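You operate a simulated robot arm through the tools that you are given. There is no shell and no other tool. Be economical: measure what you need, move in short steps, check, and stop when the job is done.

Carry out the task below with a simulated robot arm. There is one attempt and no reset: what you move stays moved.

TASK
Cure the black mould on the hot plate at 120 C, then switch the heat off and start the fan.
Fine: Leave the mould on the plate and the dial where you set it; the other moulds stay.
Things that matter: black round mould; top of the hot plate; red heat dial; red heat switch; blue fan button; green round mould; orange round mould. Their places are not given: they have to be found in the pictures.

It is judged by the outcome, as a careful person would: the job done as asked, and still so three seconds after it is handed in. It fails if anything else is knocked over, pushed out of place, dropped, spilled or broken.

THE ROBOT
A 6-joint arm with a two-finger parallel gripper, fixed in place. Base frame: the origin is at the foot of the arm, x ahead of it, y to its left, z up; the work surface is at about z = 850. Lengths are in mm, angles in rad, forces in N, time in s.
With the tool pointing down near the work surface it reaches from about 240 to 640 mm from the base axis. Its first joint turns from -1.152 to 1.152 rad. Payload 2.7 kg.
Tool frame: the origin (TCP) lies between the finger pads and is the grasp point; the fingertips stand 23 mm ahead of it; z points along the fingers, y is the line along which they close. The gripper opens to 94 mm. The fingers are 38 mm wide and 10 mm thick; the gripper's body (54 by 96 mm) begins 39 mm behind the TCP.
Orientation is told as [roll, pitch, yaw] about the base's x, y, z axes, in that order, counted from this pose: with the fingers straight down and closing along the base's y, the tool's x points along the base's -x, its y along +y and its z along -z.

THE INTERFACE
- The arm moves only by the tool jog_arm. Its argument "increments" is a list of rows, each a list of 6 numbers: the shift along the base's x, y, z in mm, then the turn, a rotation vector about the base's x, y, z in rad. In form: [[dx, dy, dz, wx, wy, wz], ...]. A call has 1 to 8 rows; each row shifts and turns the commanded pose from where the row before left it. "hand" is the gripper command, from -1 (shut) to 1 (fully open), values between in proportion, set as the call begins (left out, the last holds). A row lasts 0.2 s, in which the tool goes at most 50 mm and 0.15 rad; a call with a longer step from one row to the next is refused whole, and so is a gripper value outside its range. A pose out of reach is approached as far as the arm can. The call stops where the force on the tool passes 90 N (or 10 N more than at its start, if that is more) or the arm is blocked; 0.2 s more then pass. The fingers move at their own pace (about 45 mm/s each) and stop on an object; they squeeze with about 28 N. The grip force told is the motor's: it shows also when the fingers shut on nothing. Time passes only in rows, and 0.2 s behind the last, so rows that do not move let the fingers close. It gives the time, the measured TCP pose, the force on the tool (base axes), the opening and the grip force at its end, in the units of the frame above (readings bear some noise).
- Cameras (640 x 400 px; columns grow to the right, rows downward): "scene" is fixed at [73.5, -426.3, 1413.7]; the picture's right is [0.82, -0.58, 0.00], its down [-0.28, -0.40, -0.87] and it looks along [0.50, 0.71, -0.49] (base axes); focal length 316 px, centre (320, 200). "wrist" rides on the gripper at [-39, 0, -44] in the tool frame; the picture's right is [0.00, -1.00, 0.00], its down [0.97, 0.00, -0.24] and it looks along [0.24, 0.00, 0.97] (tool axes); focal length 218 px, centre (320, 200).
- snapshot(camera): a new picture of that camera. No time passes.
- probe_pixels(camera, pixels): for up to 12 pixels [column, row] of the newest picture of that camera ("zoom" is the newest enlarged one), the place [x, y, z] in the base frame of the surface seen there, good to about 2 mm. No time passes.
- enlarge(camera, box): a new picture of the part [left, top, right, bottom] of that camera's present view, enlarged. No time passes.
- hand_in(): hands the job in; it is judged then, once.

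Work in short steps. Measure before you move; look again where a grasp or a placing could have gone wrong, and mend it. You have 80 turns and 38 pictures in all, those below and enlarged ones among them. Open the gripper and draw the arm clear of the work before you hand the job in, unless the task says otherwise; then end with one line.

The tools are called as name(argument=value, ...) on one line, values as JSON. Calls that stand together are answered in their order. jog_arm: Moves the arm, as the interface text tells. Its arguments: {"type":"object","properties":{"increments":{"type":"array"},"hand":{"type":"number"}},"required":["increments"]} The other tools are called the same way: snapshot (camera) takes a picture; probe_pixels (camera, pixels) gives the place of the surface under pixels of a picture; enlarge (camera, box) takes an enlarged picture of a part of a camera's view; hand_in () hands the job in.

At the start:

```text
time: 0.0
tcp_pos: [413.0, 27.3, 1245.5]
tool_rot: [0.0, -0.001, 0.001]
ft_force: [0.2, -0.4, 0.2]
finger_gap: 94.3
finger_force: 0.1
```

scene: 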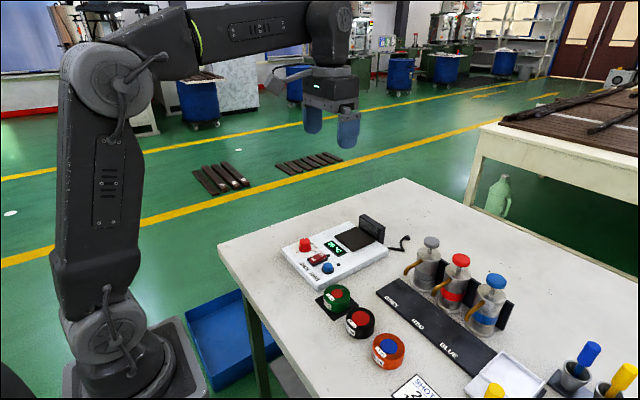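
wrist: 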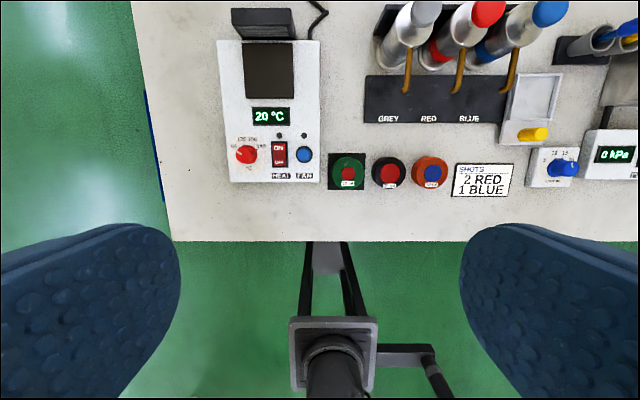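

The wrist view shows the hot plate device on the left and the moulds in a row. I enlarge both areas to read the details.

enlarge(camera="wrist", box=[210, 90, 330, 190])

enlarge(camera="scene", box=[270, 200, 430, 380])

probe_pixels(camera="wrist", pixels=[[268, 70], [247, 50], [290, 95], [246, 154], [279, 148], [279, 160], [304, 154], [347, 172], [389, 172], [430, 172], [262, 22], [230, 130]])

probe_pixels(camera="scene", pixels=[[304, 240], [304, 246], [318, 256], [318, 260], [327, 266], [360, 316], [360, 334], [338, 293], [388, 345], [355, 238], [372, 226], [335, 244]])

```text
4.00 times, centred on (270, 140) of wrist
```

zoom: 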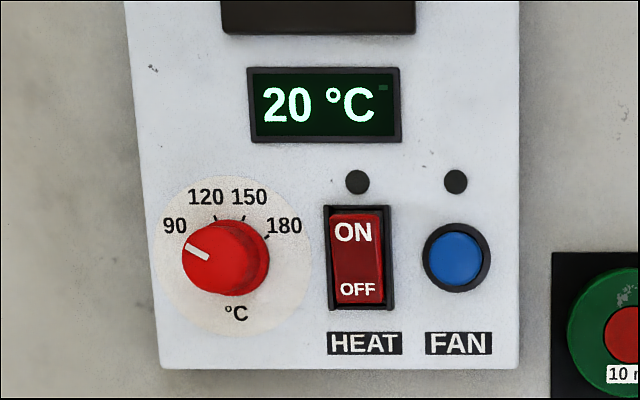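

```text
2.22 times, centred on (350, 290) of scene
```

zoom: 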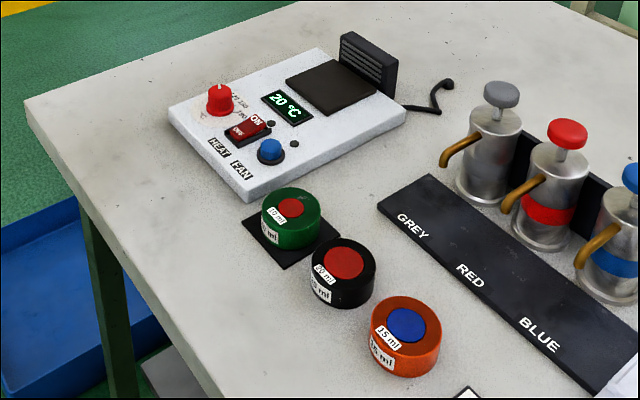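

```text
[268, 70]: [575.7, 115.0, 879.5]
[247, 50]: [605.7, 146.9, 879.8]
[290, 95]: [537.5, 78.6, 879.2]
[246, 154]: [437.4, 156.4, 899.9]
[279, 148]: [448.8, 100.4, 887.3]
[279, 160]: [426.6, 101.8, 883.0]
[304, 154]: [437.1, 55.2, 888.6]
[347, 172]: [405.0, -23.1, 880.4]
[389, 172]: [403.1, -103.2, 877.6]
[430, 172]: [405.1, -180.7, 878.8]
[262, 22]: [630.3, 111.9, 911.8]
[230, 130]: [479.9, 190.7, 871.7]
```

```text
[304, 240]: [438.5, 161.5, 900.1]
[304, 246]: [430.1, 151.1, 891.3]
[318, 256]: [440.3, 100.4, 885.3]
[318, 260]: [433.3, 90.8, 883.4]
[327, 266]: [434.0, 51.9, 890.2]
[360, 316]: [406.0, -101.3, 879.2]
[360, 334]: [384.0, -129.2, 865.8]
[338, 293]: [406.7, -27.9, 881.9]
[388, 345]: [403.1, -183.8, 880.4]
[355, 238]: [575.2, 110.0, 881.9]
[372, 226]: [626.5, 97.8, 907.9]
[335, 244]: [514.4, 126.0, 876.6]
```

The black mould is at about (404,-103), its top at 879, with neighbours about 80 mm away along y. I'll grip along x, so I go above it while turning the tool 90°.

jog_arm(hand=1, increments=[[-1, -16, -25, 0, 0, 0.1428], [-1, -16, -25, 0, 0, 0.1428], [-1, -16, -25, 0, 0, 0.1428], [-1, -16, -25, 0, 0, 0.1428], [-1, -16, -25, 0, 0, 0.1428], [-1, -16, -25, 0, 0, 0.1428], [-1, -16, -25, 0, 0, 0.1428], [-1, -16, -25, 0, 0, 0.1428]])

jog_arm(increments=[[0, 0, -10, 0, 0, 0.1428], [0, 0, -10, 0, 0, 0.1428], [0, 0, -10, 0, 0, 0.1428], [0, 0, 0, 0, 0, 0]])

snapshot(camera="wrist")

```text
time: 1.8
tcp_pos: [404.4, -100.9, 1043.4]
tool_rot: [-0.003, -0.001, 1.145]
ft_force: [-0.2, -0.3, 0.0]
finger_gap: 93.8
finger_force: 0.1
```

```text
time: 2.8
tcp_pos: [404.7, -100.0, 1015.3]
tool_rot: [0.001, -0.003, 1.573]
ft_force: [0.9, -0.1, -0.2]
finger_gap: 94.1
finger_force: 0.0
```

```text
33 pictures are left
```

wrist: 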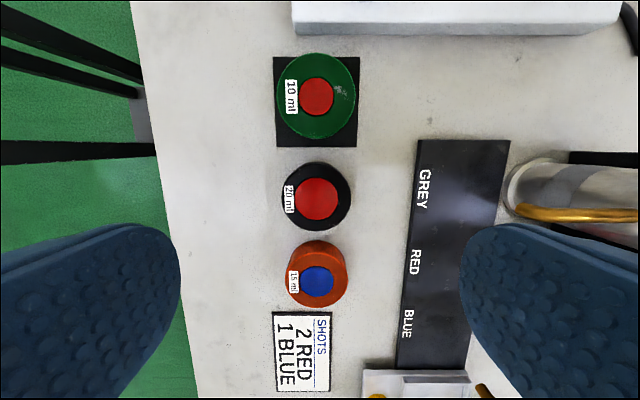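

The mould is at (316,198). I measure its edges and the tray on the right.

probe_pixels(camera="wrist", pixels=[[287, 205], [348, 198], [316, 164], [316, 228], [316, 200], [410, 190], [416, 150], [316, 244], [316, 136], [316, 95], [316, 280], [280, 200]])

```text
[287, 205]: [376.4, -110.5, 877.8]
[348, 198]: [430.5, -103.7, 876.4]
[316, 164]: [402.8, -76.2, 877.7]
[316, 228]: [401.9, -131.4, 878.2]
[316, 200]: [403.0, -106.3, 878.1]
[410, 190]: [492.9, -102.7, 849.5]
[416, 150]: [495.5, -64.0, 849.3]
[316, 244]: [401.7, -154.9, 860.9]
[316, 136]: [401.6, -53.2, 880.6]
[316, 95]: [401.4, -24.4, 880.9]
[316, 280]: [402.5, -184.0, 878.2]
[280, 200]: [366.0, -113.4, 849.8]
```

Mould centre is (403,-104), diameter about 57. I descend to TCP z≈877 and close.

jog_arm(hand=1, increments=[[-1.7, -4, -30, 0, 0, 0], [0, 0, -30, 0, 0, 0], [0, 0, -30, 0, 0, 0], [0, 0, -25, 0, 0, 0], [0, 0, -15, 0, 0, 0], [0, 0, -8, 0, 0, 0], [0, 0, 0, 0, 0, 0]])

jog_arm(hand=-1, increments=[[0, 0, 0, 0, 0, 0], [0, 0, 0, 0, 0, 0], [0, 0, 0, 0, 0, 0], [0, 0, 0, 0, 0, 0]])

```text
time: 4.4
tcp_pos: [403.6, -104.1, 878.0]
tool_rot: [0.0, -0.003, 1.569]
ft_force: [-0.4, 0.3, 0.1]
finger_gap: 94.1
finger_force: 0.1
```

```text
time: 5.4
tcp_pos: [402.9, -105.8, 877.0]
tool_rot: [-0.001, -0.002, 1.57]
ft_force: [0.0, -0.4, -0.2]
finger_gap: 60.0
finger_force: 28.0
```

Held (gap 60). Lift, then go across at low x toward y=114 while turning the tool back.

jog_arm(increments=[[0, 0, 20, 0, 0, 0], [0, 0, 30, 0, 0, 0], [0, 0, 40, 0, 0, 0], [0, 0, 30, 0, 0, 0], [0, 20, 0, 0, 0, -0.1428], [0, 30, 0, 0, 0, -0.1428], [0, 30, 0, 0, 0, -0.1428], [0, 30, 0, 0, 0, -0.1428]])

jog_arm(increments=[[0, 30, 0, 0, 0, -0.1428], [0, 30, 0, 0, 0, -0.1428], [20, 30, 0, 0, 0, -0.1428], [30, 18, 0, 0, 0, -0.1428], [30, 0, 0, 0, 0, -0.1428], [30, 0, 0, 0, 0, -0.1428], [30, 0, 0, 0, 0, -0.1428], [30, 0, 0, 0, 0, 0]])

snapshot(camera="wrist")

snapshot(camera="scene")

```text
time: 7.2
tcp_pos: [402.4, 6.1, 996.5]
tool_rot: [-0.002, -0.003, 0.999]
ft_force: [0.1, 0.4, 0.6]
finger_gap: 0.0
finger_force: 28.0
```

```text
time: 9.0
tcp_pos: [573.1, 113.2, 997.8]
tool_rot: [-0.001, 0.002, -0.001]
ft_force: [-0.5, 0.3, 0.1]
finger_gap: 0.0
finger_force: 28.1
```

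```text
32 pictures are left
```

wrist: 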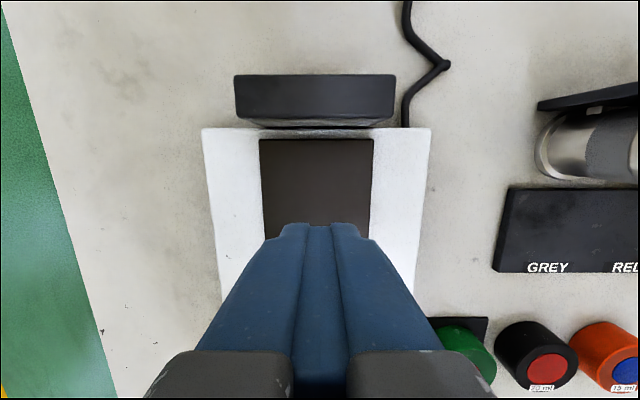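

```text
31 pictures are left
```

scene: 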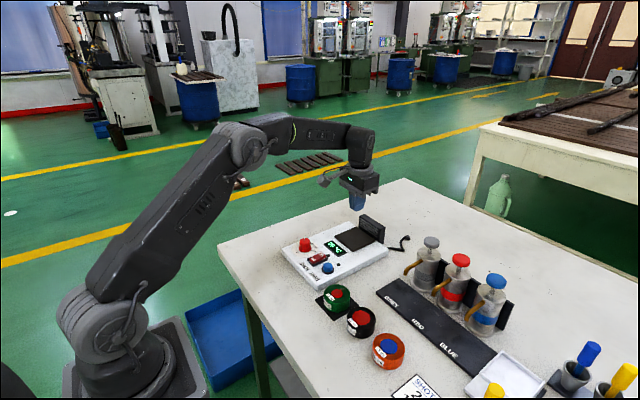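

The fingers read 0.0: the mould slipped out at the lift and still stands near its old place. I look at it closely.

enlarge(camera="scene", box=[310, 275, 410, 375])

probe_pixels(camera="scene", pixels=[[360, 316], [346, 318], [374, 318], [360, 308], [360, 324], [346, 324], [350, 334], [360, 338], [370, 334], [375, 326]])

```text
4.00 times, centred on (360, 325) of scene
```

zoom: 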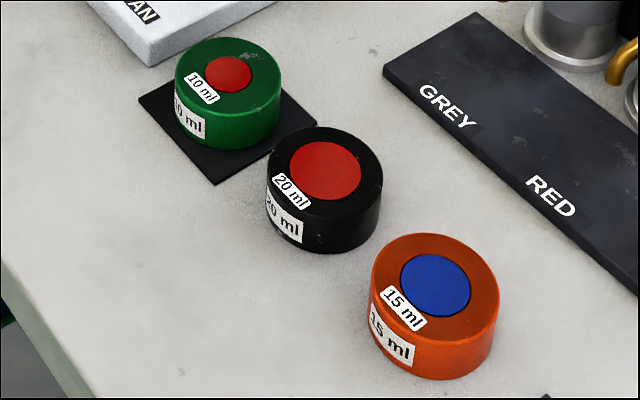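

```text
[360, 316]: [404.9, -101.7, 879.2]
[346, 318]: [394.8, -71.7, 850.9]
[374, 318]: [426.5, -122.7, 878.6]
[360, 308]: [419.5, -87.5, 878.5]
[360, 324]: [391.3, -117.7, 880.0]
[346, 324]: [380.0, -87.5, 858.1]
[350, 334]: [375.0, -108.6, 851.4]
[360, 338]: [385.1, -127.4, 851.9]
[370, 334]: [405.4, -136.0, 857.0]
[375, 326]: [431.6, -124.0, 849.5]
```

It's still upright at its old place (403,-104). I go back, and will grip lower, hold longer and lift slowly.

jog_arm(hand=1, increments=[[-40, 0, 0, 0, 0, 0.1428], [-40, 0, 0, 0, 0, 0.1428], [-40, 0, 0, 0, 0, 0.1428], [-40, -20, 0, 0, 0, 0.1428], [-10, -40, 0, 0, 0, 0.1428], [0, -40, 0, 0, 0, 0.1428], [0, -40, 0, 0, 0, 0.1428], [0, -30, 0, 0, 0, 0.1428]])

jog_arm(increments=[[0, -30, 0, 0, 0, 0.1428], [0, -17, 0, 0, 0, 0.1428], [0, 0, 0, 0, 0, 0.1428], [0, 0, 0, 0, 0, 0]])

snapshot(camera="wrist")

probe_pixels(camera="wrist", pixels=[[316, 198], [283, 205], [352, 205], [316, 180], [316, 220], [316, 235]])

```text
time: 10.8
tcp_pos: [404.0, -57.0, 997.1]
tool_rot: [0.0, -0.002, 1.143]
ft_force: [0.3, -1.4, 0.4]
finger_gap: 93.6
finger_force: 0.0
```

```text
time: 11.8
tcp_pos: [403.9, -104.1, 997.1]
tool_rot: [0.001, -0.002, 1.572]
ft_force: [0.5, -0.2, 0.0]
finger_gap: 94.2
finger_force: 0.1
```

```text
29 pictures are left
```

wrist: 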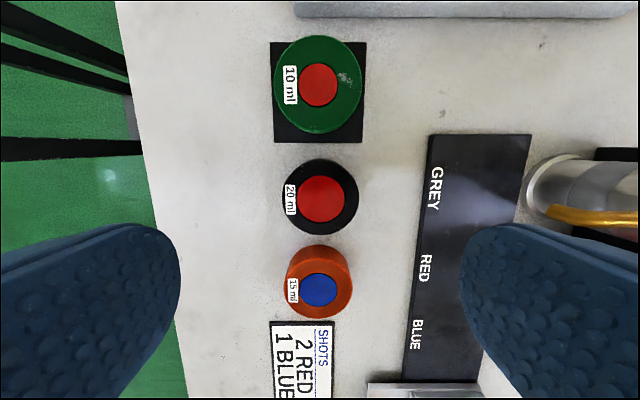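

```text
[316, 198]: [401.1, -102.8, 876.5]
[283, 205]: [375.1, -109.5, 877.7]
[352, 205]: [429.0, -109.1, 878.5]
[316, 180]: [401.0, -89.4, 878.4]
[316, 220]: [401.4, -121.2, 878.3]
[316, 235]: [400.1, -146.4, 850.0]
```

Centre about (402,-102.5). Descend to TCP z≈874 (fingertips ~851), close and hold.

jog_arm(increments=[[-2, 1.5, -30, 0, 0, 0], [0, 0, -30, 0, 0, 0], [0, 0, -30, 0, 0, 0], [0, 0, -20, 0, 0, 0], [0, 0, -9, 0, 0, 0], [0, 0, -4, 0, 0, 0], [0, 0, 0, 0, 0, 0]])

jog_arm(hand=-1, increments=[[0, 0, 0, 0, 0, 0], [0, 0, 0, 0, 0, 0], [0, 0, 0, 0, 0, 0], [0, 0, 0, 0, 0, 0], [0, 0, 0, 0, 0, 0], [0, 0, 0, 0, 0, 0]])

jog_arm(increments=[[0, 0, 2, 0, 0, 0], [0, 0, 3, 0, 0, 0], [0, 0, 3, 0, 0, 0]])

```text
time: 13.4
tcp_pos: [401.0, -101.7, 874.8]
tool_rot: [0.0, -0.001, 1.571]
ft_force: [-0.1, -0.3, 0.2]
finger_gap: 94.2
finger_force: 0.0
```

```text
time: 14.8
tcp_pos: [401.5, -101.3, 874.2]
tool_rot: [-0.001, 0.0, 1.57]
ft_force: [-0.3, 0.1, 0.3]
finger_gap: 59.5
finger_force: 28.5
```

```text
time: 15.6
tcp_pos: [401.8, -101.7, 882.5]
tool_rot: [0.001, -0.003, 1.571]
ft_force: [-0.3, -0.4, -0.7]
finger_gap: 59.7
finger_force: 28.0
```

Still 59.7 after 8 mm. I look to see whether the mould really rises.

enlarge(camera="scene", box=[300, 260, 420, 380])

```text
3.33 times, centred on (360, 320) of scene
```

zoom: 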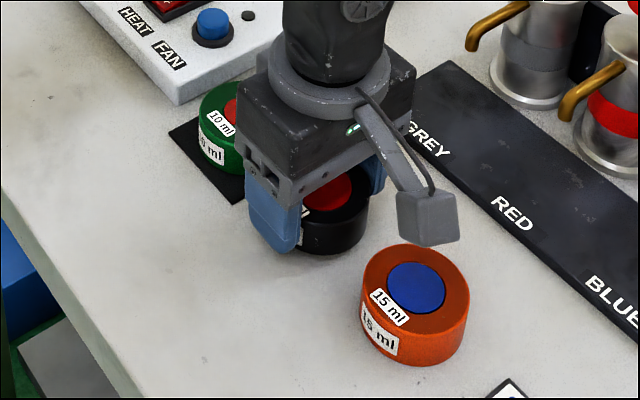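

probe_pixels(camera="zoom", pixels=[[325, 200], [335, 190], [345, 208], [335, 235], [335, 248], [320, 255]])

```text
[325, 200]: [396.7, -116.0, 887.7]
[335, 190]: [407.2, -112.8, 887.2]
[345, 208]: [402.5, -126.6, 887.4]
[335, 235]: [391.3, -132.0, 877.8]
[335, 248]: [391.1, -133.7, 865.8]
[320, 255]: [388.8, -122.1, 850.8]
```

The top is at 887: it is lifted. I go on slowly.

jog_arm(increments=[[0, 0, 5, 0, 0, 0], [0, 0, 8, 0, 0, 0], [0, 0, 10, 0, 0, 0], [0, 0, 12, 0, 0, 0], [0, 0, 12, 0, 0, 0], [0, 0, 10, 0, 0, 0], [0, 0, 5, 0, 0, 0]])

```text
time: 17.2
tcp_pos: [402.1, -102.4, 944.3]
tool_rot: [0.0, -0.002, 1.571]
ft_force: [0.1, 0.0, -1.6]
finger_gap: 59.5
finger_force: 28.0
```

Held; mould bottom ≈ 920, clear of everything on the way. I move across gently.

jog_arm(increments=[[0, 5, 0, 0, 0, -0.04], [0, 12, 0, 0, 0, -0.08], [0, 18, 0, 0, 0, -0.1], [0, 18, 0, 0, 0, -0.1], [0, 18, 0, 0, 0, -0.1], [0, 18, 0, 0, 0, -0.1], [0, 18, 0, 0, 0, -0.1], [0, 18, 0, 0, 0, -0.1]])

jog_arm(increments=[[0, 18, 0, 0, 0, -0.1], [0, 18, 0, 0, 0, -0.1], [5, 18, 0, 0, 0, -0.1], [12, 16, 0, 0, 0, -0.1], [16, 12, 0, 0, 0, -0.1], [18, 8, 0, 0, 0, -0.1], [18, 2, 0, 0, 0, -0.1], [18, 0, 0, 0, 0, -0.1]])

jog_arm(increments=[[18, 0, 0, 0, 0, -0.05], [18, 0, 0, 0, 0, 0], [18, 0, 0, 0, 0, 0], [16, 0, 0, 0, 0, 0], [10, 0, 0, 0, 0, 0], [5, 0, 0, 0, 0, 0], [0, 0, 0, 0, 0, 0]])

snapshot(camera="wrist")

enlarge(camera="scene", box=[280, 170, 420, 300])

```text
time: 19.0
tcp_pos: [400.4, 23.8, 945.1]
tool_rot: [0.0, -0.003, 0.849]
ft_force: [0.5, -0.5, -1.6]
finger_gap: 59.8
finger_force: 27.9
```

```text
time: 20.8
tcp_pos: [487.7, 116.1, 944.4]
tool_rot: [-0.001, -0.002, 0.048]
ft_force: [0.0, 0.5, -1.6]
finger_gap: 59.5
finger_force: 28.1
```

```text
time: 22.4
tcp_pos: [573.0, 114.7, 942.6]
tool_rot: [-0.001, 0.0, -0.001]
ft_force: [0.7, 0.8, -1.0]
finger_gap: 59.7
finger_force: 28.0
```

```text
27 pictures are left
```

wrist: 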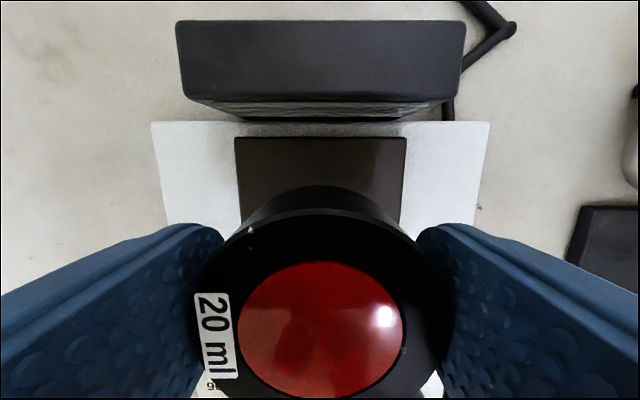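

```text
3.08 times, centred on (350, 235) of scene
```

zoom: 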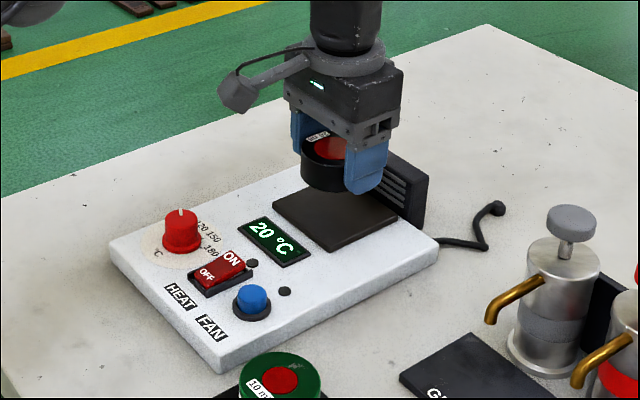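

The mould hangs above the plate. I measure plate edges and where the mould centre is.

probe_pixels(camera="wrist", pixels=[[238, 160], [403, 160], [320, 140], [320, 100], [320, 65], [320, 210], [320, 390], [200, 290], [440, 290], [320, 330], [320, 125]])

probe_pixels(camera="zoom", pixels=[[276, 204], [330, 250], [396, 216], [330, 150]])

```text
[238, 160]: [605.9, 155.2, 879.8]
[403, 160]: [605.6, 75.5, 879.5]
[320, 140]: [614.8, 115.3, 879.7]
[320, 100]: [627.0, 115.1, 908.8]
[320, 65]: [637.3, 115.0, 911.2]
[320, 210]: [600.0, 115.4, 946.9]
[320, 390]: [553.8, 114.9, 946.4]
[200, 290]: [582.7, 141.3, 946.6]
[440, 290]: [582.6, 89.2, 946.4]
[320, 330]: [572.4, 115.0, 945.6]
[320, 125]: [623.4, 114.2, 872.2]
```

```text
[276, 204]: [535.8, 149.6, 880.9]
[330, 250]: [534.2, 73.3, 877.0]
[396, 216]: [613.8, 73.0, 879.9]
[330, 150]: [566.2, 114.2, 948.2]
```

Plate centre (575,115), mould bottom ≈918, so I lower about 38 mm, the last bit gently.

jog_arm(increments=[[1, 0, -10, 0, 0, 0], [1, 0, -12, 0, 0, 0], [0, 0, -9, 0, 0, 0], [0, 0, -4, 0, 0, 0], [0, 0, -2, 0, 0, 0], [0, 0, 0, 0, 0, 0]])

jog_arm(increments=[[0, 0, -0.7, 0, 0, 0], [0, 0, -0.7, 0, 0, 0], [0, 0, 0, 0, 0, 0]])

enlarge(camera="scene", box=[320, 190, 400, 260])

```text
time: 23.8
tcp_pos: [575.1, 116.1, 906.6]
tool_rot: [0.0, 0.0, -0.001]
ft_force: [0.6, 0.1, -1.1]
finger_gap: 59.7
finger_force: 27.6
```

```text
time: 24.6
tcp_pos: [576.5, 115.3, 905.7]
tool_rot: [-0.001, -0.002, 0.0]
ft_force: [1.4, 1.3, -2.4]
finger_gap: 59.9
finger_force: 28.1
```

```text
5.71 times, centred on (360, 225) of scene
```

zoom: 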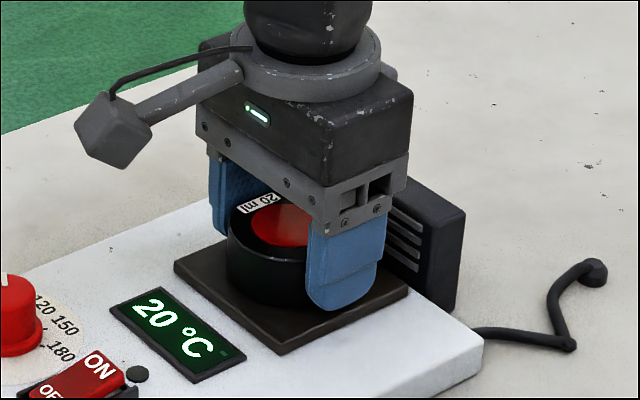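

probe_pixels(camera="zoom", pixels=[[275, 230], [260, 245], [240, 240], [270, 298], [262, 303]])

```text
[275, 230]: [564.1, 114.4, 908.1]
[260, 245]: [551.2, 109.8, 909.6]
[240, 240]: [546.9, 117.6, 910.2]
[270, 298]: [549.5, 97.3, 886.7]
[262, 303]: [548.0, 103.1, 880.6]
```

Top ≈909, so the bottom is within ~1 mm of the plate. One more careful mm.

jog_arm(increments=[[0, 0, -0.5, 0, 0, 0], [0, 0, -0.5, 0, 0, 0], [0, 0, 0, 0, 0, 0]])

```text
time: 25.4
tcp_pos: [574.6, 116.4, 903.8]
tool_rot: [0.0, -0.002, 0.001]
ft_force: [0.1, -0.4, 0.1]
finger_gap: 59.5
finger_force: 27.9
```

The weight has gone off (force z ≈ 0), so it rests on the plate. Open and rise.

jog_arm(hand=1, increments=[[0, 0, 0, 0, 0, 0], [0, 0, 0, 0, 0, 0], [0, 0, 0, 0, 0, 0], [0, 0, 10, 0, 0, 0], [0, 0, 30, 0, 0, 0], [0, 0, 40, 0, 0, 0], [0, 0, 40, 0, 0, 0]])

jog_arm(increments=[[-30, 9, 0, 0, 0, 0], [-40, 10, 0, 0, 0, 0], [-40, 10, 0, 0, 0, 0], [-30, 10, 0, 0, 0, 0], [0, 0, 0, 0, 0, 0]])

snapshot(camera="wrist")

enlarge(camera="scene", box=[280, 200, 400, 290])

```text
time: 27.0
tcp_pos: [575.6, 115.3, 1024.9]
tool_rot: [0.001, -0.001, -0.002]
ft_force: [0.0, 0.1, -0.4]
finger_gap: 93.7
finger_force: 0.0
```

```text
time: 28.2
tcp_pos: [436.6, 152.6, 1025.2]
tool_rot: [0.001, -0.003, 0.0]
ft_force: [0.3, 0.4, 0.6]
finger_gap: 94.2
finger_force: 0.0
```

```text
24 pictures are left
```

wrist: 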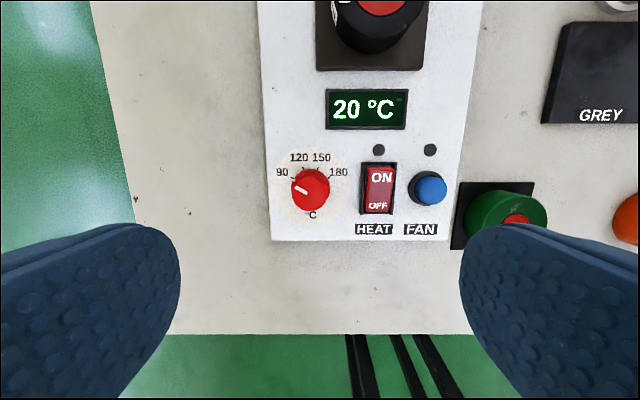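

```text
4.44 times, centred on (340, 245) of scene
```

zoom: 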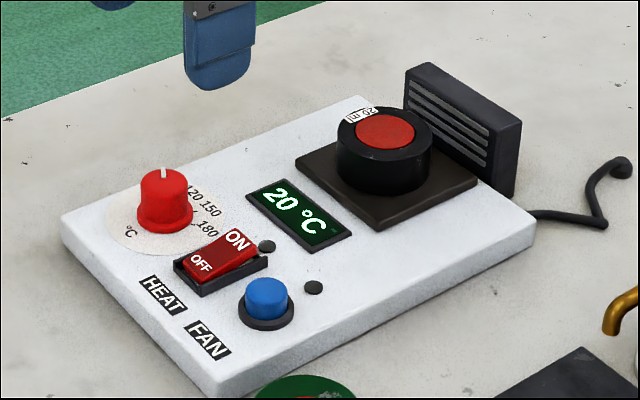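

The mould stands centred on the plate. Now the dial at wrist (310,189): I enlarge and measure.

enlarge(camera="wrist", box=[270, 140, 366, 230])

```text
4.44 times, centred on (318, 185) of wrist
```

zoom: 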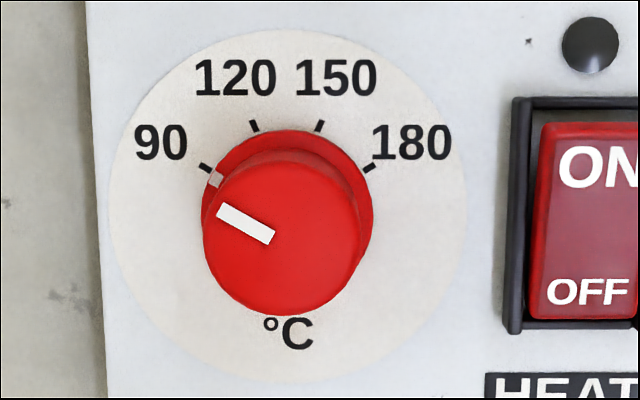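

probe_pixels(camera="zoom", pixels=[[205, 167], [254, 125], [320, 125], [369, 167], [270, 235], [224, 209], [112, 206], [465, 206], [288, 30], [288, 383], [285, 235], [216, 179]])

probe_pixels(camera="wrist", pixels=[[378, 178], [378, 205], [362, 190], [395, 190], [430, 189], [378, 190]])

```text
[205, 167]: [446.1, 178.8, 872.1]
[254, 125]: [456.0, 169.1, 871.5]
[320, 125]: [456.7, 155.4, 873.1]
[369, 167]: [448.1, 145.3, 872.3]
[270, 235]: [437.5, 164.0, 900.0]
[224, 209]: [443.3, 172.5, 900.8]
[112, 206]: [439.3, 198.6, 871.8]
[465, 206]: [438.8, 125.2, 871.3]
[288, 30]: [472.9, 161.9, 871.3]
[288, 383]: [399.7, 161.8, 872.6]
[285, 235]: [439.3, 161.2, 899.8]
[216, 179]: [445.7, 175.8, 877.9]
```

```text
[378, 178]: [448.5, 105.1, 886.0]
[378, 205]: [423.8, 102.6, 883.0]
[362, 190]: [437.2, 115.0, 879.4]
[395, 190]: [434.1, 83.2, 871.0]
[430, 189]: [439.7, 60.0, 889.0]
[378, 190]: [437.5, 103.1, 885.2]
```

Dial centre ≈(438,162), top 900; ticks at about ±20° and ±60° , pointer at 90, so 120 is 40° clockwise. I go down with a half-open hand so the fingers stay clear of the heat switch.

jog_arm(hand=0.1, increments=[[1.4, 9.4, -10, 0, 0, 0], [0, 0, -20, 0, 0, 0], [0, 0, -30, 0, 0, 0], [0, 0, -30, 0, 0, 0], [0, 0, -15, 0, 0, 0], [0, 0, 0, 0, 0, 0]])

snapshot(camera="wrist")

```text
time: 29.6
tcp_pos: [437.4, 163.4, 920.0]
tool_rot: [0.0, -0.002, -0.001]
ft_force: [-0.6, -0.5, -0.8]
finger_gap: 51.8
finger_force: 0.0
```

```text
21 pictures are left
```

wrist: 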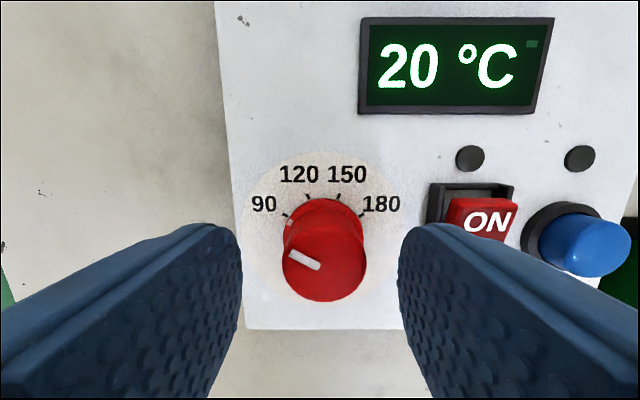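

Well centred on the knob. Down 16 mm and close.

jog_arm(increments=[[0, -1, -8, 0, 0, 0], [0, 0, -8, 0, 0, 0], [0, 0, 0, 0, 0, 0]])

jog_arm(hand=-1, increments=[[0, 0, 0, 0, 0, 0], [0, 0, 0, 0, 0, 0], [0, 0, 0, 0, 0, 0], [0, 0, 0, 0, 0, 0]])

jog_arm(increments=[[0, 0, 0, 0, 0, -0.1], [0, 0, 0, 0, 0, -0.1], [0, 0, 0, 0, 0, -0.1], [0, 0, 0, 0, 0, -0.1], [0, 0, 0, 0, 0, -0.1], [0, 0, 0, 0, 0, -0.1], [0, 0, 0, 0, 0, -0.098], [0, 0, 0, 0, 0, 0]])

snapshot(camera="wrist")

```text
time: 30.4
tcp_pos: [436.6, 162.3, 903.1]
tool_rot: [0.0, -0.002, 0.0]
ft_force: [0.3, 0.2, 0.4]
finger_gap: 51.8
finger_force: 0.2
```

```text
time: 31.4
tcp_pos: [436.9, 161.5, 903.4]
tool_rot: [0.0, 0.0, -0.002]
ft_force: [0.7, -5.4, -1.3]
finger_gap: 28.5
finger_force: 45.0
```

```text
time: 33.2
tcp_pos: [437.8, 163.1, 904.2]
tool_rot: [0.0, -0.003, -0.701]
ft_force: [-2.5, -11.5, 4.9]
finger_gap: 28.8
finger_force: 45.0
```

```text
20 pictures are left
```

wrist: 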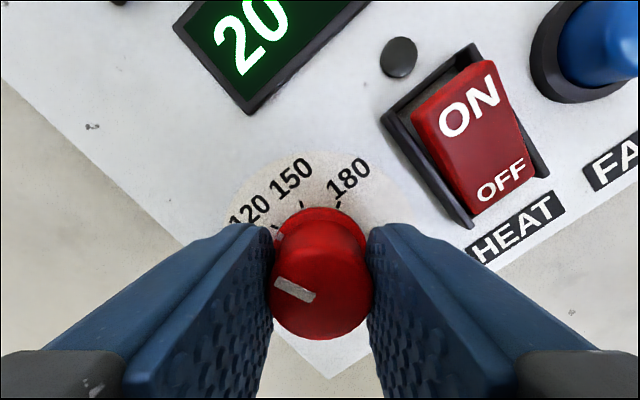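

The knob turned with the hand; the mark now faces the 120 tick. I open, rise, and turn back to check.

jog_arm(hand=0.1, increments=[[0, 0, 0, 0, 0, 0], [0, 0, 0, 0, 0, 0], [0, 0, 10, 0, 0, 0], [0, 0, 20, 0, 0, 0], [0, 0, 30, 0, 0, 0.14], [0, 0, 30, 0, 0, 0.14], [0, 0, 15, 0, 0, 0.14], [0, 0, 0, 0, 0, 0.14]])

jog_arm(increments=[[0, 0, 0, 0, 0, 0.138], [0, 0, 0, 0, 0, 0]])

enlarge(camera="wrist", box=[260, 120, 420, 220])

```text
time: 35.0
tcp_pos: [437.1, 161.9, 1008.5]
tool_rot: [-0.001, 0.0, -0.133]
ft_force: [1.0, 0.2, -0.6]
finger_gap: 51.7
finger_force: 0.0
```

```text
time: 35.6
tcp_pos: [435.6, 162.5, 1009.5]
tool_rot: [0.001, -0.001, 0.002]
ft_force: [-0.3, 0.3, -0.1]
finger_gap: 51.5
finger_force: 0.1
```

```text
4.00 times, centred on (340, 170) of wrist
```

zoom: 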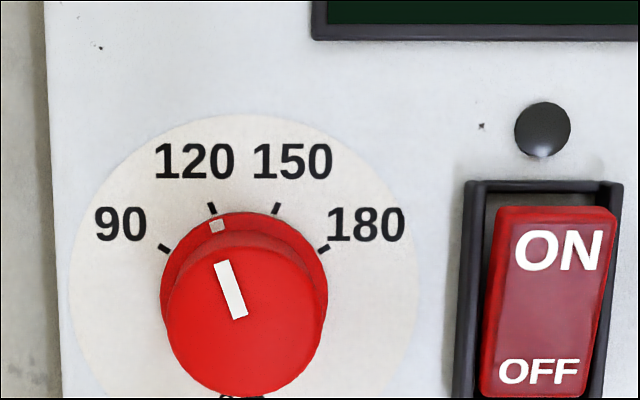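

Dial is on 120. Next the rocker: I turn the hand 90° and set a gap near 60, so one finger alone (10 mm thick) presses the ON end at about (452,102) with the other finger off the near edge of the device.

jog_arm(hand=0.28, increments=[[-2.5, -7.5, 0, 0, 0, 0.1428], [-2.5, -7.5, 0, 0, 0, 0.1428], [-2.5, -7.5, 0, 0, 0, 0.1428], [-2.5, -7.5, 0, 0, 0, 0.1428], [-2.5, -7.5, 0, 0, 0, 0.1428], [-2.5, -7.5, 0, 0, 0, 0.1428], [-2.5, -7.5, 0, 0, 0, 0.1428], [-2.5, -7.5, 0, 0, 0, 0.1428]])

jog_arm(increments=[[0, 0, -20, 0, 0, 0.1428], [0, 0, -20, 0, 0, 0.1428], [0, 0, -20, 0, 0, 0.143], [0, 0, -20, 0, 0, 0], [0, 0, 0, 0, 0, 0]])

snapshot(camera="wrist")

enlarge(camera="scene", box=[270, 200, 390, 290])

```text
time: 37.4
tcp_pos: [417.9, 103.7, 1008.2]
tool_rot: [0.0, -0.003, 1.145]
ft_force: [0.2, -0.3, 0.8]
finger_gap: 60.1
finger_force: 0.0
```

```text
time: 38.6
tcp_pos: [416.8, 103.6, 928.1]
tool_rot: [-0.001, -0.004, 1.572]
ft_force: [0.0, -0.6, -1.0]
finger_gap: 60.2
finger_force: 0.1
```

```text
18 pictures are left
```

wrist: 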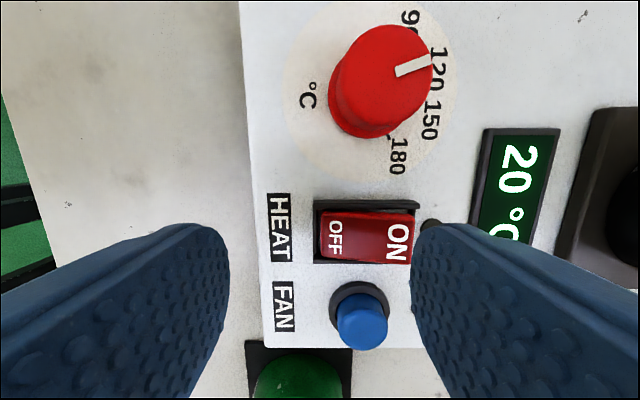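

```text
4.44 times, centred on (330, 245) of scene
```

zoom: 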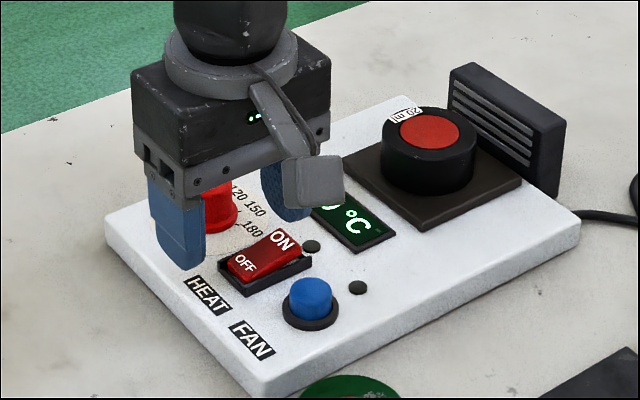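

probe_pixels(camera="wrist", pixels=[[408, 235], [400, 225], [400, 258], [365, 235], [325, 235], [316, 225], [414, 206], [362, 320], [362, 300], [362, 340]])

```text
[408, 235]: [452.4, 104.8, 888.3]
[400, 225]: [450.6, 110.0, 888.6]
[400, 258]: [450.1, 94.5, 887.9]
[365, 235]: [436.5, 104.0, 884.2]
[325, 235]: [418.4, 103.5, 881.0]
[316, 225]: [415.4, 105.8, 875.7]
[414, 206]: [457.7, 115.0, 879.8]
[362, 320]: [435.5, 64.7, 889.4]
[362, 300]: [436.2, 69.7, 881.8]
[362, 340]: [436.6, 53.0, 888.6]
```

The ON end is at (453,103,889), right under the far finger. I press down slowly to about z 881.

jog_arm(increments=[[0, -1, -8, 0, 0, 0], [0, 0, -6, 0, 0, 0], [0, 0, -3, 0, 0, 0], [0, 0, -2, 0, 0, 0], [0, 0, -2, 0, 0, 0], [0, 0, -2, 0, 0, 0], [0, 0, 0, 0, 0, 0]])

enlarge(camera="scene", box=[270, 200, 390, 290])

```text
time: 40.2
tcp_pos: [417.5, 102.1, 905.6]
tool_rot: [-0.001, -0.003, 1.57]
ft_force: [-0.3, 1.1, 3.2]
finger_gap: 60.2
finger_force: 0.0
```

```text
4.44 times, centred on (330, 245) of scene
```

zoom: 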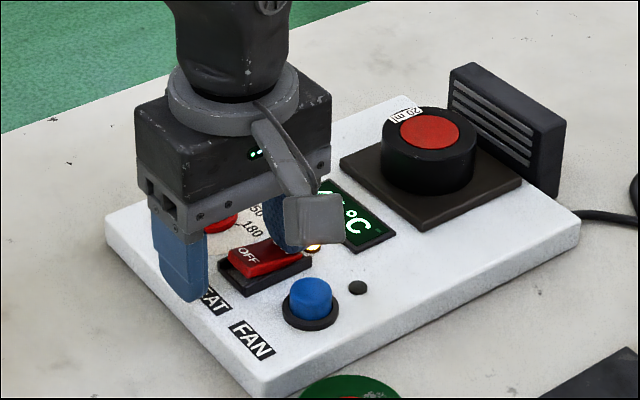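

The rocker tipped and the lamp is lit. I rise and watch the temperature.

jog_arm(increments=[[0, 0, 10, 0, 0, 0], [0, 0, 15, 0, 0, 0], [0, 0, 25, 0, 0, 0], [0, 0, 0, 0, 0, 0]])

snapshot(camera="wrist")

```text
time: 41.2
tcp_pos: [416.6, 101.5, 956.8]
tool_rot: [0.002, -0.002, 1.572]
ft_force: [-0.9, 0.2, -0.5]
finger_gap: 60.2
finger_force: 0.1
```

```text
15 pictures are left
```

wrist: 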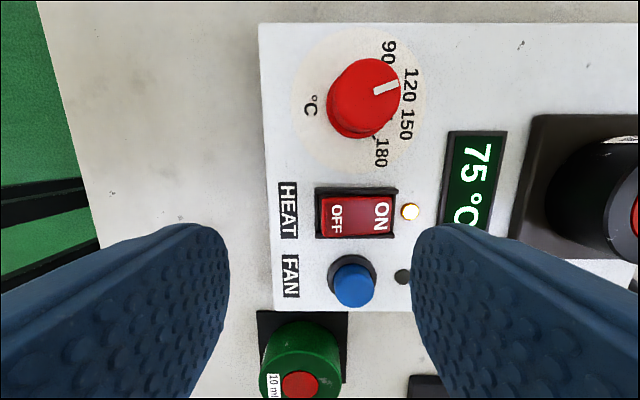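

Heat on, 75 °C already. I shift the finger above the OFF end (x≈420) while waiting.

jog_arm(increments=[[-16, 0, 0, 0, 0, 0], [-16, 0, 0, 0, 0, 0], [0, 0, 0, 0, 0, 0], [0, 0, 0, 0, 0, 0], [0, 0, 0, 0, 0, 0], [0, 0, 0, 0, 0, 0]])

snapshot(camera="scene")

```text
time: 42.6
tcp_pos: [383.9, 101.5, 956.9]
tool_rot: [-0.001, -0.001, 1.571]
ft_force: [0.3, -0.1, -0.4]
finger_gap: 60.3
finger_force: 0.1
```

```text
14 pictures are left
```

scene: 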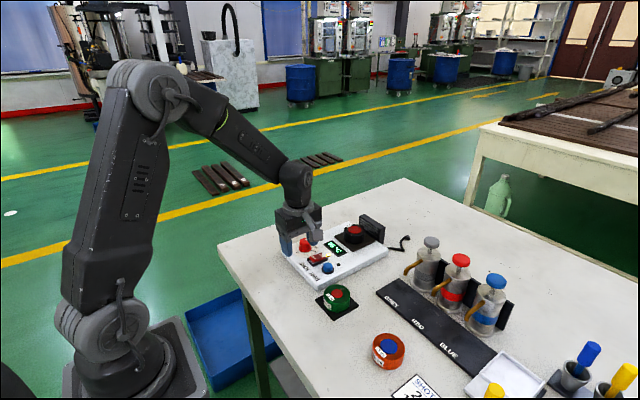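

jog_arm(increments=[[0, 0, 0, 0, 0, 0], [0, 0, 0, 0, 0, 0], [0, 0, 0, 0, 0, 0], [0, 0, 0, 0, 0, 0], [0, 0, 0, 0, 0, 0], [0, 0, 0, 0, 0, 0]])

enlarge(camera="wrist", box=[320, 80, 640, 280])

```text
time: 44.0
tcp_pos: [384.8, 101.6, 956.1]
tool_rot: [-0.001, -0.001, 1.57]
ft_force: [0.2, -0.3, 0.2]
finger_gap: 60.5
finger_force: 0.0
```

```text
2.00 times, centred on (480, 180) of wrist
```

zoom: 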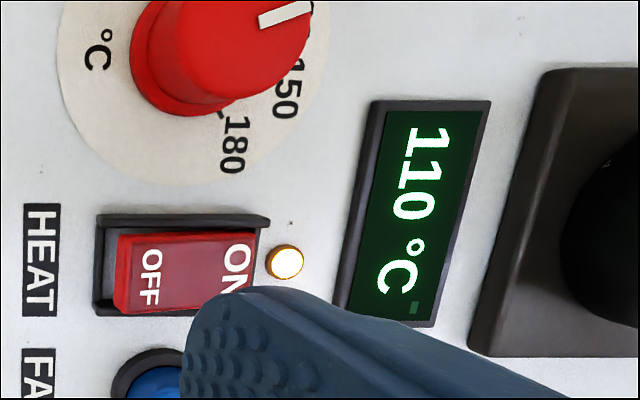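

110 °C and rising. I wait more.

jog_arm(increments=[[0, 0, 0, 0, 0, 0], [0, 0, 0, 0, 0, 0], [0, 0, 0, 0, 0, 0], [0, 0, 0, 0, 0, 0], [0, 0, 0, 0, 0, 0], [0, 0, 0, 0, 0, 0], [0, 0, 0, 0, 0, 0], [0, 0, 0, 0, 0, 0]])

jog_arm(increments=[[0, 0, 0, 0, 0, 0], [0, 0, 0, 0, 0, 0], [0, 0, 0, 0, 0, 0], [0, 0, 0, 0, 0, 0], [0, 0, 0, 0, 0, 0], [0, 0, 0, 0, 0, 0], [0, 0, 0, 0, 0, 0], [0, 0, 0, 0, 0, 0]])

enlarge(camera="scene", box=[280, 200, 400, 290])

```text
time: 45.8
tcp_pos: [383.7, 101.0, 955.9]
tool_rot: [0.001, -0.003, 1.571]
ft_force: [0.2, -0.5, -1.1]
finger_gap: 60.1
finger_force: 0.1
```

```text
time: 47.6
tcp_pos: [384.3, 101.7, 956.9]
tool_rot: [0.0, -0.001, 1.572]
ft_force: [0.5, 0.8, 0.9]
finger_gap: 60.1
finger_force: 0.0
```

```text
4.44 times, centred on (340, 245) of scene
```

zoom: 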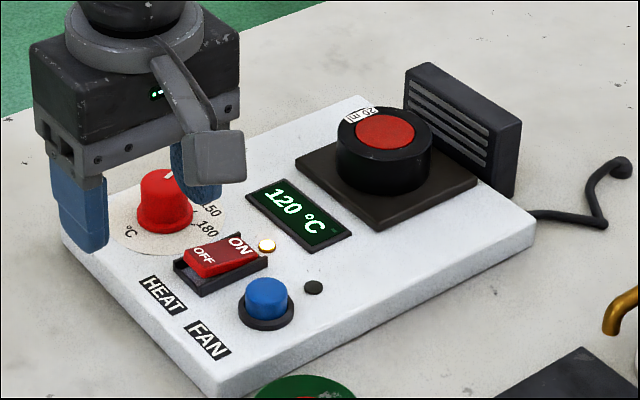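

120 °C reached. I hold there a while so the mould cures, looking for any sign of change.

jog_arm(increments=[[0, 0, 0, 0, 0, 0], [0, 0, 0, 0, 0, 0], [0, 0, 0, 0, 0, 0], [0, 0, 0, 0, 0, 0], [0, 0, 0, 0, 0, 0], [0, 0, 0, 0, 0, 0], [0, 0, 0, 0, 0, 0], [0, 0, 0, 0, 0, 0]])

jog_arm(increments=[[0, 0, 0, 0, 0, 0], [0, 0, 0, 0, 0, 0], [0, 0, 0, 0, 0, 0], [0, 0, 0, 0, 0, 0], [0, 0, 0, 0, 0, 0], [0, 0, 0, 0, 0, 0], [0, 0, 0, 0, 0, 0], [0, 0, 0, 0, 0, 0]])

jog_arm(increments=[[0, 0, 0, 0, 0, 0], [0, 0, 0, 0, 0, 0], [0, 0, 0, 0, 0, 0], [0, 0, 0, 0, 0, 0], [0, 0, 0, 0, 0, 0], [0, 0, 0, 0, 0, 0], [0, 0, 0, 0, 0, 0], [0, 0, 0, 0, 0, 0]])

enlarge(camera="scene", box=[310, 200, 400, 270])

```text
time: 49.4
tcp_pos: [385.5, 100.9, 955.4]
tool_rot: [0.001, -0.002, 1.57]
ft_force: [0.1, 0.0, -0.4]
finger_gap: 60.3
finger_force: 0.2
```

```text
time: 51.2
tcp_pos: [384.0, 102.0, 956.8]
tool_rot: [0.0, -0.002, 1.571]
ft_force: [-0.2, 0.2, -0.1]
finger_gap: 60.2
finger_force: 0.0
```

```text
time: 53.0
tcp_pos: [384.9, 101.2, 957.3]
tool_rot: [0.0, -0.001, 1.57]
ft_force: [-0.3, -0.3, -0.8]
finger_gap: 60.3
finger_force: 0.0
```

```text
5.71 times, centred on (355, 235) of scene
```

zoom: 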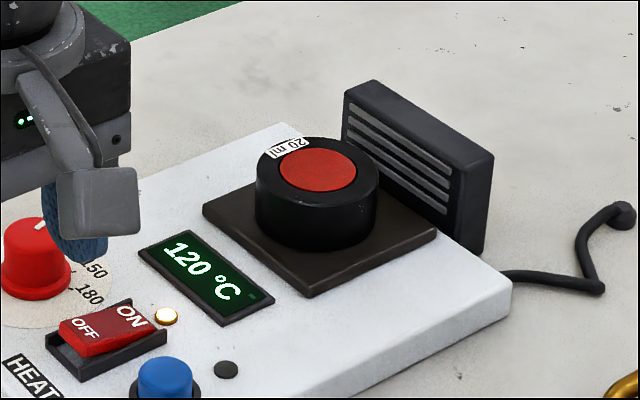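

enlarge(camera="scene", box=[326, 216, 382, 256])

```text
10.00 times, centred on (354, 236) of scene
```

zoom: 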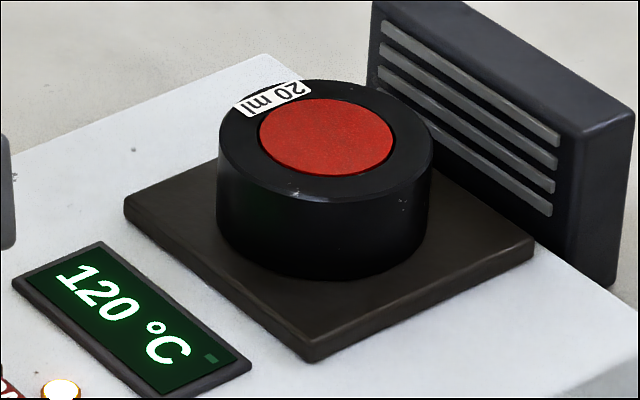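

The resin top now looks matte instead of glossy, which suggests it has set. I give it a few seconds more, then press OFF (finger above x≈420).

jog_arm(increments=[[0, 0, 0, 0, 0, 0], [0, 0, 0, 0, 0, 0], [0, 0, 0, 0, 0, 0], [0, 0, 0, 0, 0, 0], [0, 0, 0, 0, 0, 0], [0, 0, 0, 0, 0, 0], [0, 0, 0, 0, 0, 0], [0, 0, 0, 0, 0, 0]])

jog_arm(increments=[[0, 0, -15, 0, 0, 0], [0, 0, -15, 0, 0, 0], [0, 0, -7, 0, 0, 0], [0, 0, -5, 0, 0, 0], [0, 0, -3, 0, 0, 0], [0, 0, -3, 0, 0, 0], [0, 0, -3, 0, 0, 0], [0, 0, 0, 0, 0, 0]])

enlarge(camera="scene", box=[270, 200, 390, 290])

```text
time: 54.8
tcp_pos: [384.7, 101.5, 955.4]
tool_rot: [0.0, -0.001, 1.57]
ft_force: [0.2, 0.7, -0.2]
finger_gap: 60.1
finger_force: 0.0
```

```text
time: 56.6
tcp_pos: [385.3, 101.7, 905.8]
tool_rot: [-0.002, -0.001, 1.572]
ft_force: [-2.9, -2.0, 12.2]
finger_gap: 59.2
finger_force: 0.0
```

```text
4.44 times, centred on (330, 245) of scene
```

zoom: 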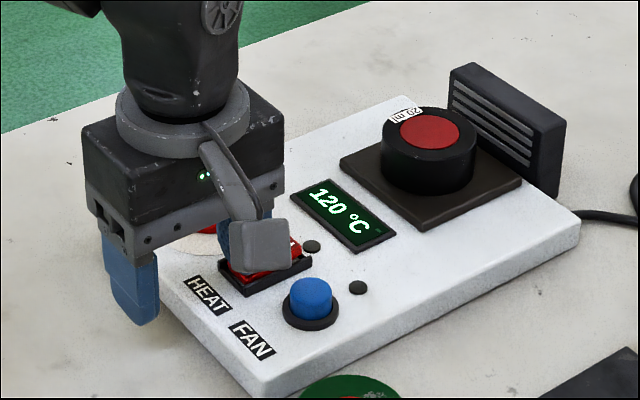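

The heat lamp is out and the rocker is back. Rise and go over the fan button at (437,58).

jog_arm(increments=[[0, 0, 10, 0, 0, 0], [0, 0, 20, 0, 0, 0], [9, -22, 5, 0, 0, 0], [8, -21.5, 0, 0, 0, 0], [0, 0, -10, 0, 0, 0], [0, 0, 0, 0, 0, 0]])

snapshot(camera="wrist")

```text
time: 58.0
tcp_pos: [401.6, 56.9, 930.0]
tool_rot: [0.0, -0.002, 1.571]
ft_force: [0.0, -0.4, 0.1]
finger_gap: 60.2
finger_force: 0.0
```

```text
8 pictures are left
```

wrist: 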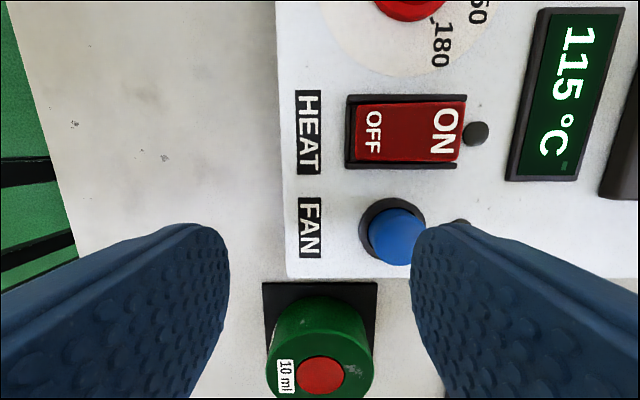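

Finger lies over the button. One press down to tip z≈884, then up.

jog_arm(increments=[[0, 0, -12, 0, 0, 0], [0, 0, -5, 0, 0, 0], [0, 0, -2, 0, 0, 0], [0, 0, -2, 0, 0, 0], [0, 0, -2, 0, 0, 0], [0, 0, 0, 0, 0, 0]])

enlarge(camera="scene", box=[280, 200, 400, 290])

```text
time: 59.4
tcp_pos: [403.5, 58.6, 907.2]
tool_rot: [-0.003, -0.002, 1.571]
ft_force: [0.1, -1.4, 3.4]
finger_gap: 60.1
finger_force: 0.0
```

```text
4.44 times, centred on (340, 245) of scene
```

zoom: 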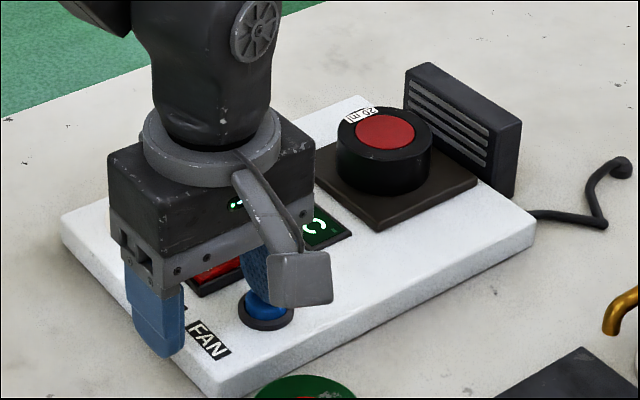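

The lamp is hidden by the camera arm. I rise and look.

jog_arm(hand=1, increments=[[0, 0, 10, 0, 0, 0], [0, 0, 25, 0, 0, 0], [-5, 0, 40, 0, 0, 0], [-10, 0, 40, 0, 0, 0], [-10, 0, 40, 0, 0, 0], [-10, 0, 40, 0, 0, 0], [0, 0, 0, 0, 0, 0]])

enlarge(camera="scene", box=[280, 200, 400, 290])

```text
time: 61.0
tcp_pos: [365.2, 59.2, 1101.9]
tool_rot: [0.0, -0.003, 1.571]
ft_force: [-0.5, 0.1, -0.2]
finger_gap: 94.2
finger_force: 0.0
```

```text
4.44 times, centred on (340, 245) of scene
```

zoom: 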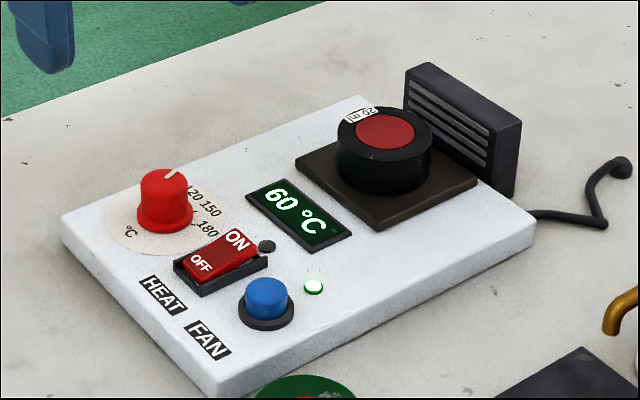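

The fan lamp is green, heat is off, and it has cooled to 60 °C. One last look at the whole scene.

snapshot(camera="scene")

```text
5 pictures are left
```

scene: 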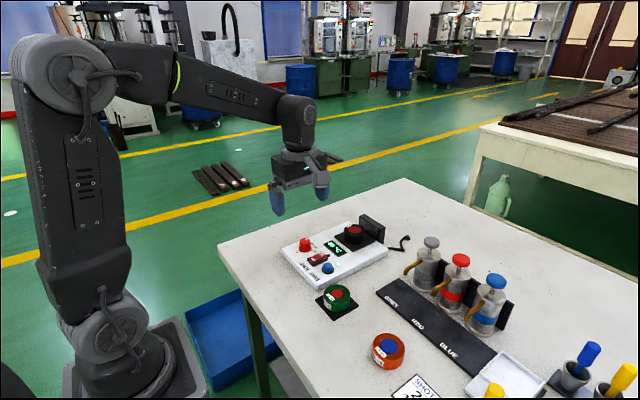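

All is in order and the arm is clear, so I hand in.

hand_in()

```text
The job is handed in.
```

The black mould was held about 7 seconds or more at 120 °C and is still on the plate. The dial is on 120, the heat is off, the fan is running, and the other moulds are where they were. No cure time was given, so I went by the resin top turning matte. My first grip on the mould slipped at the lift, but it stayed upright in its place.
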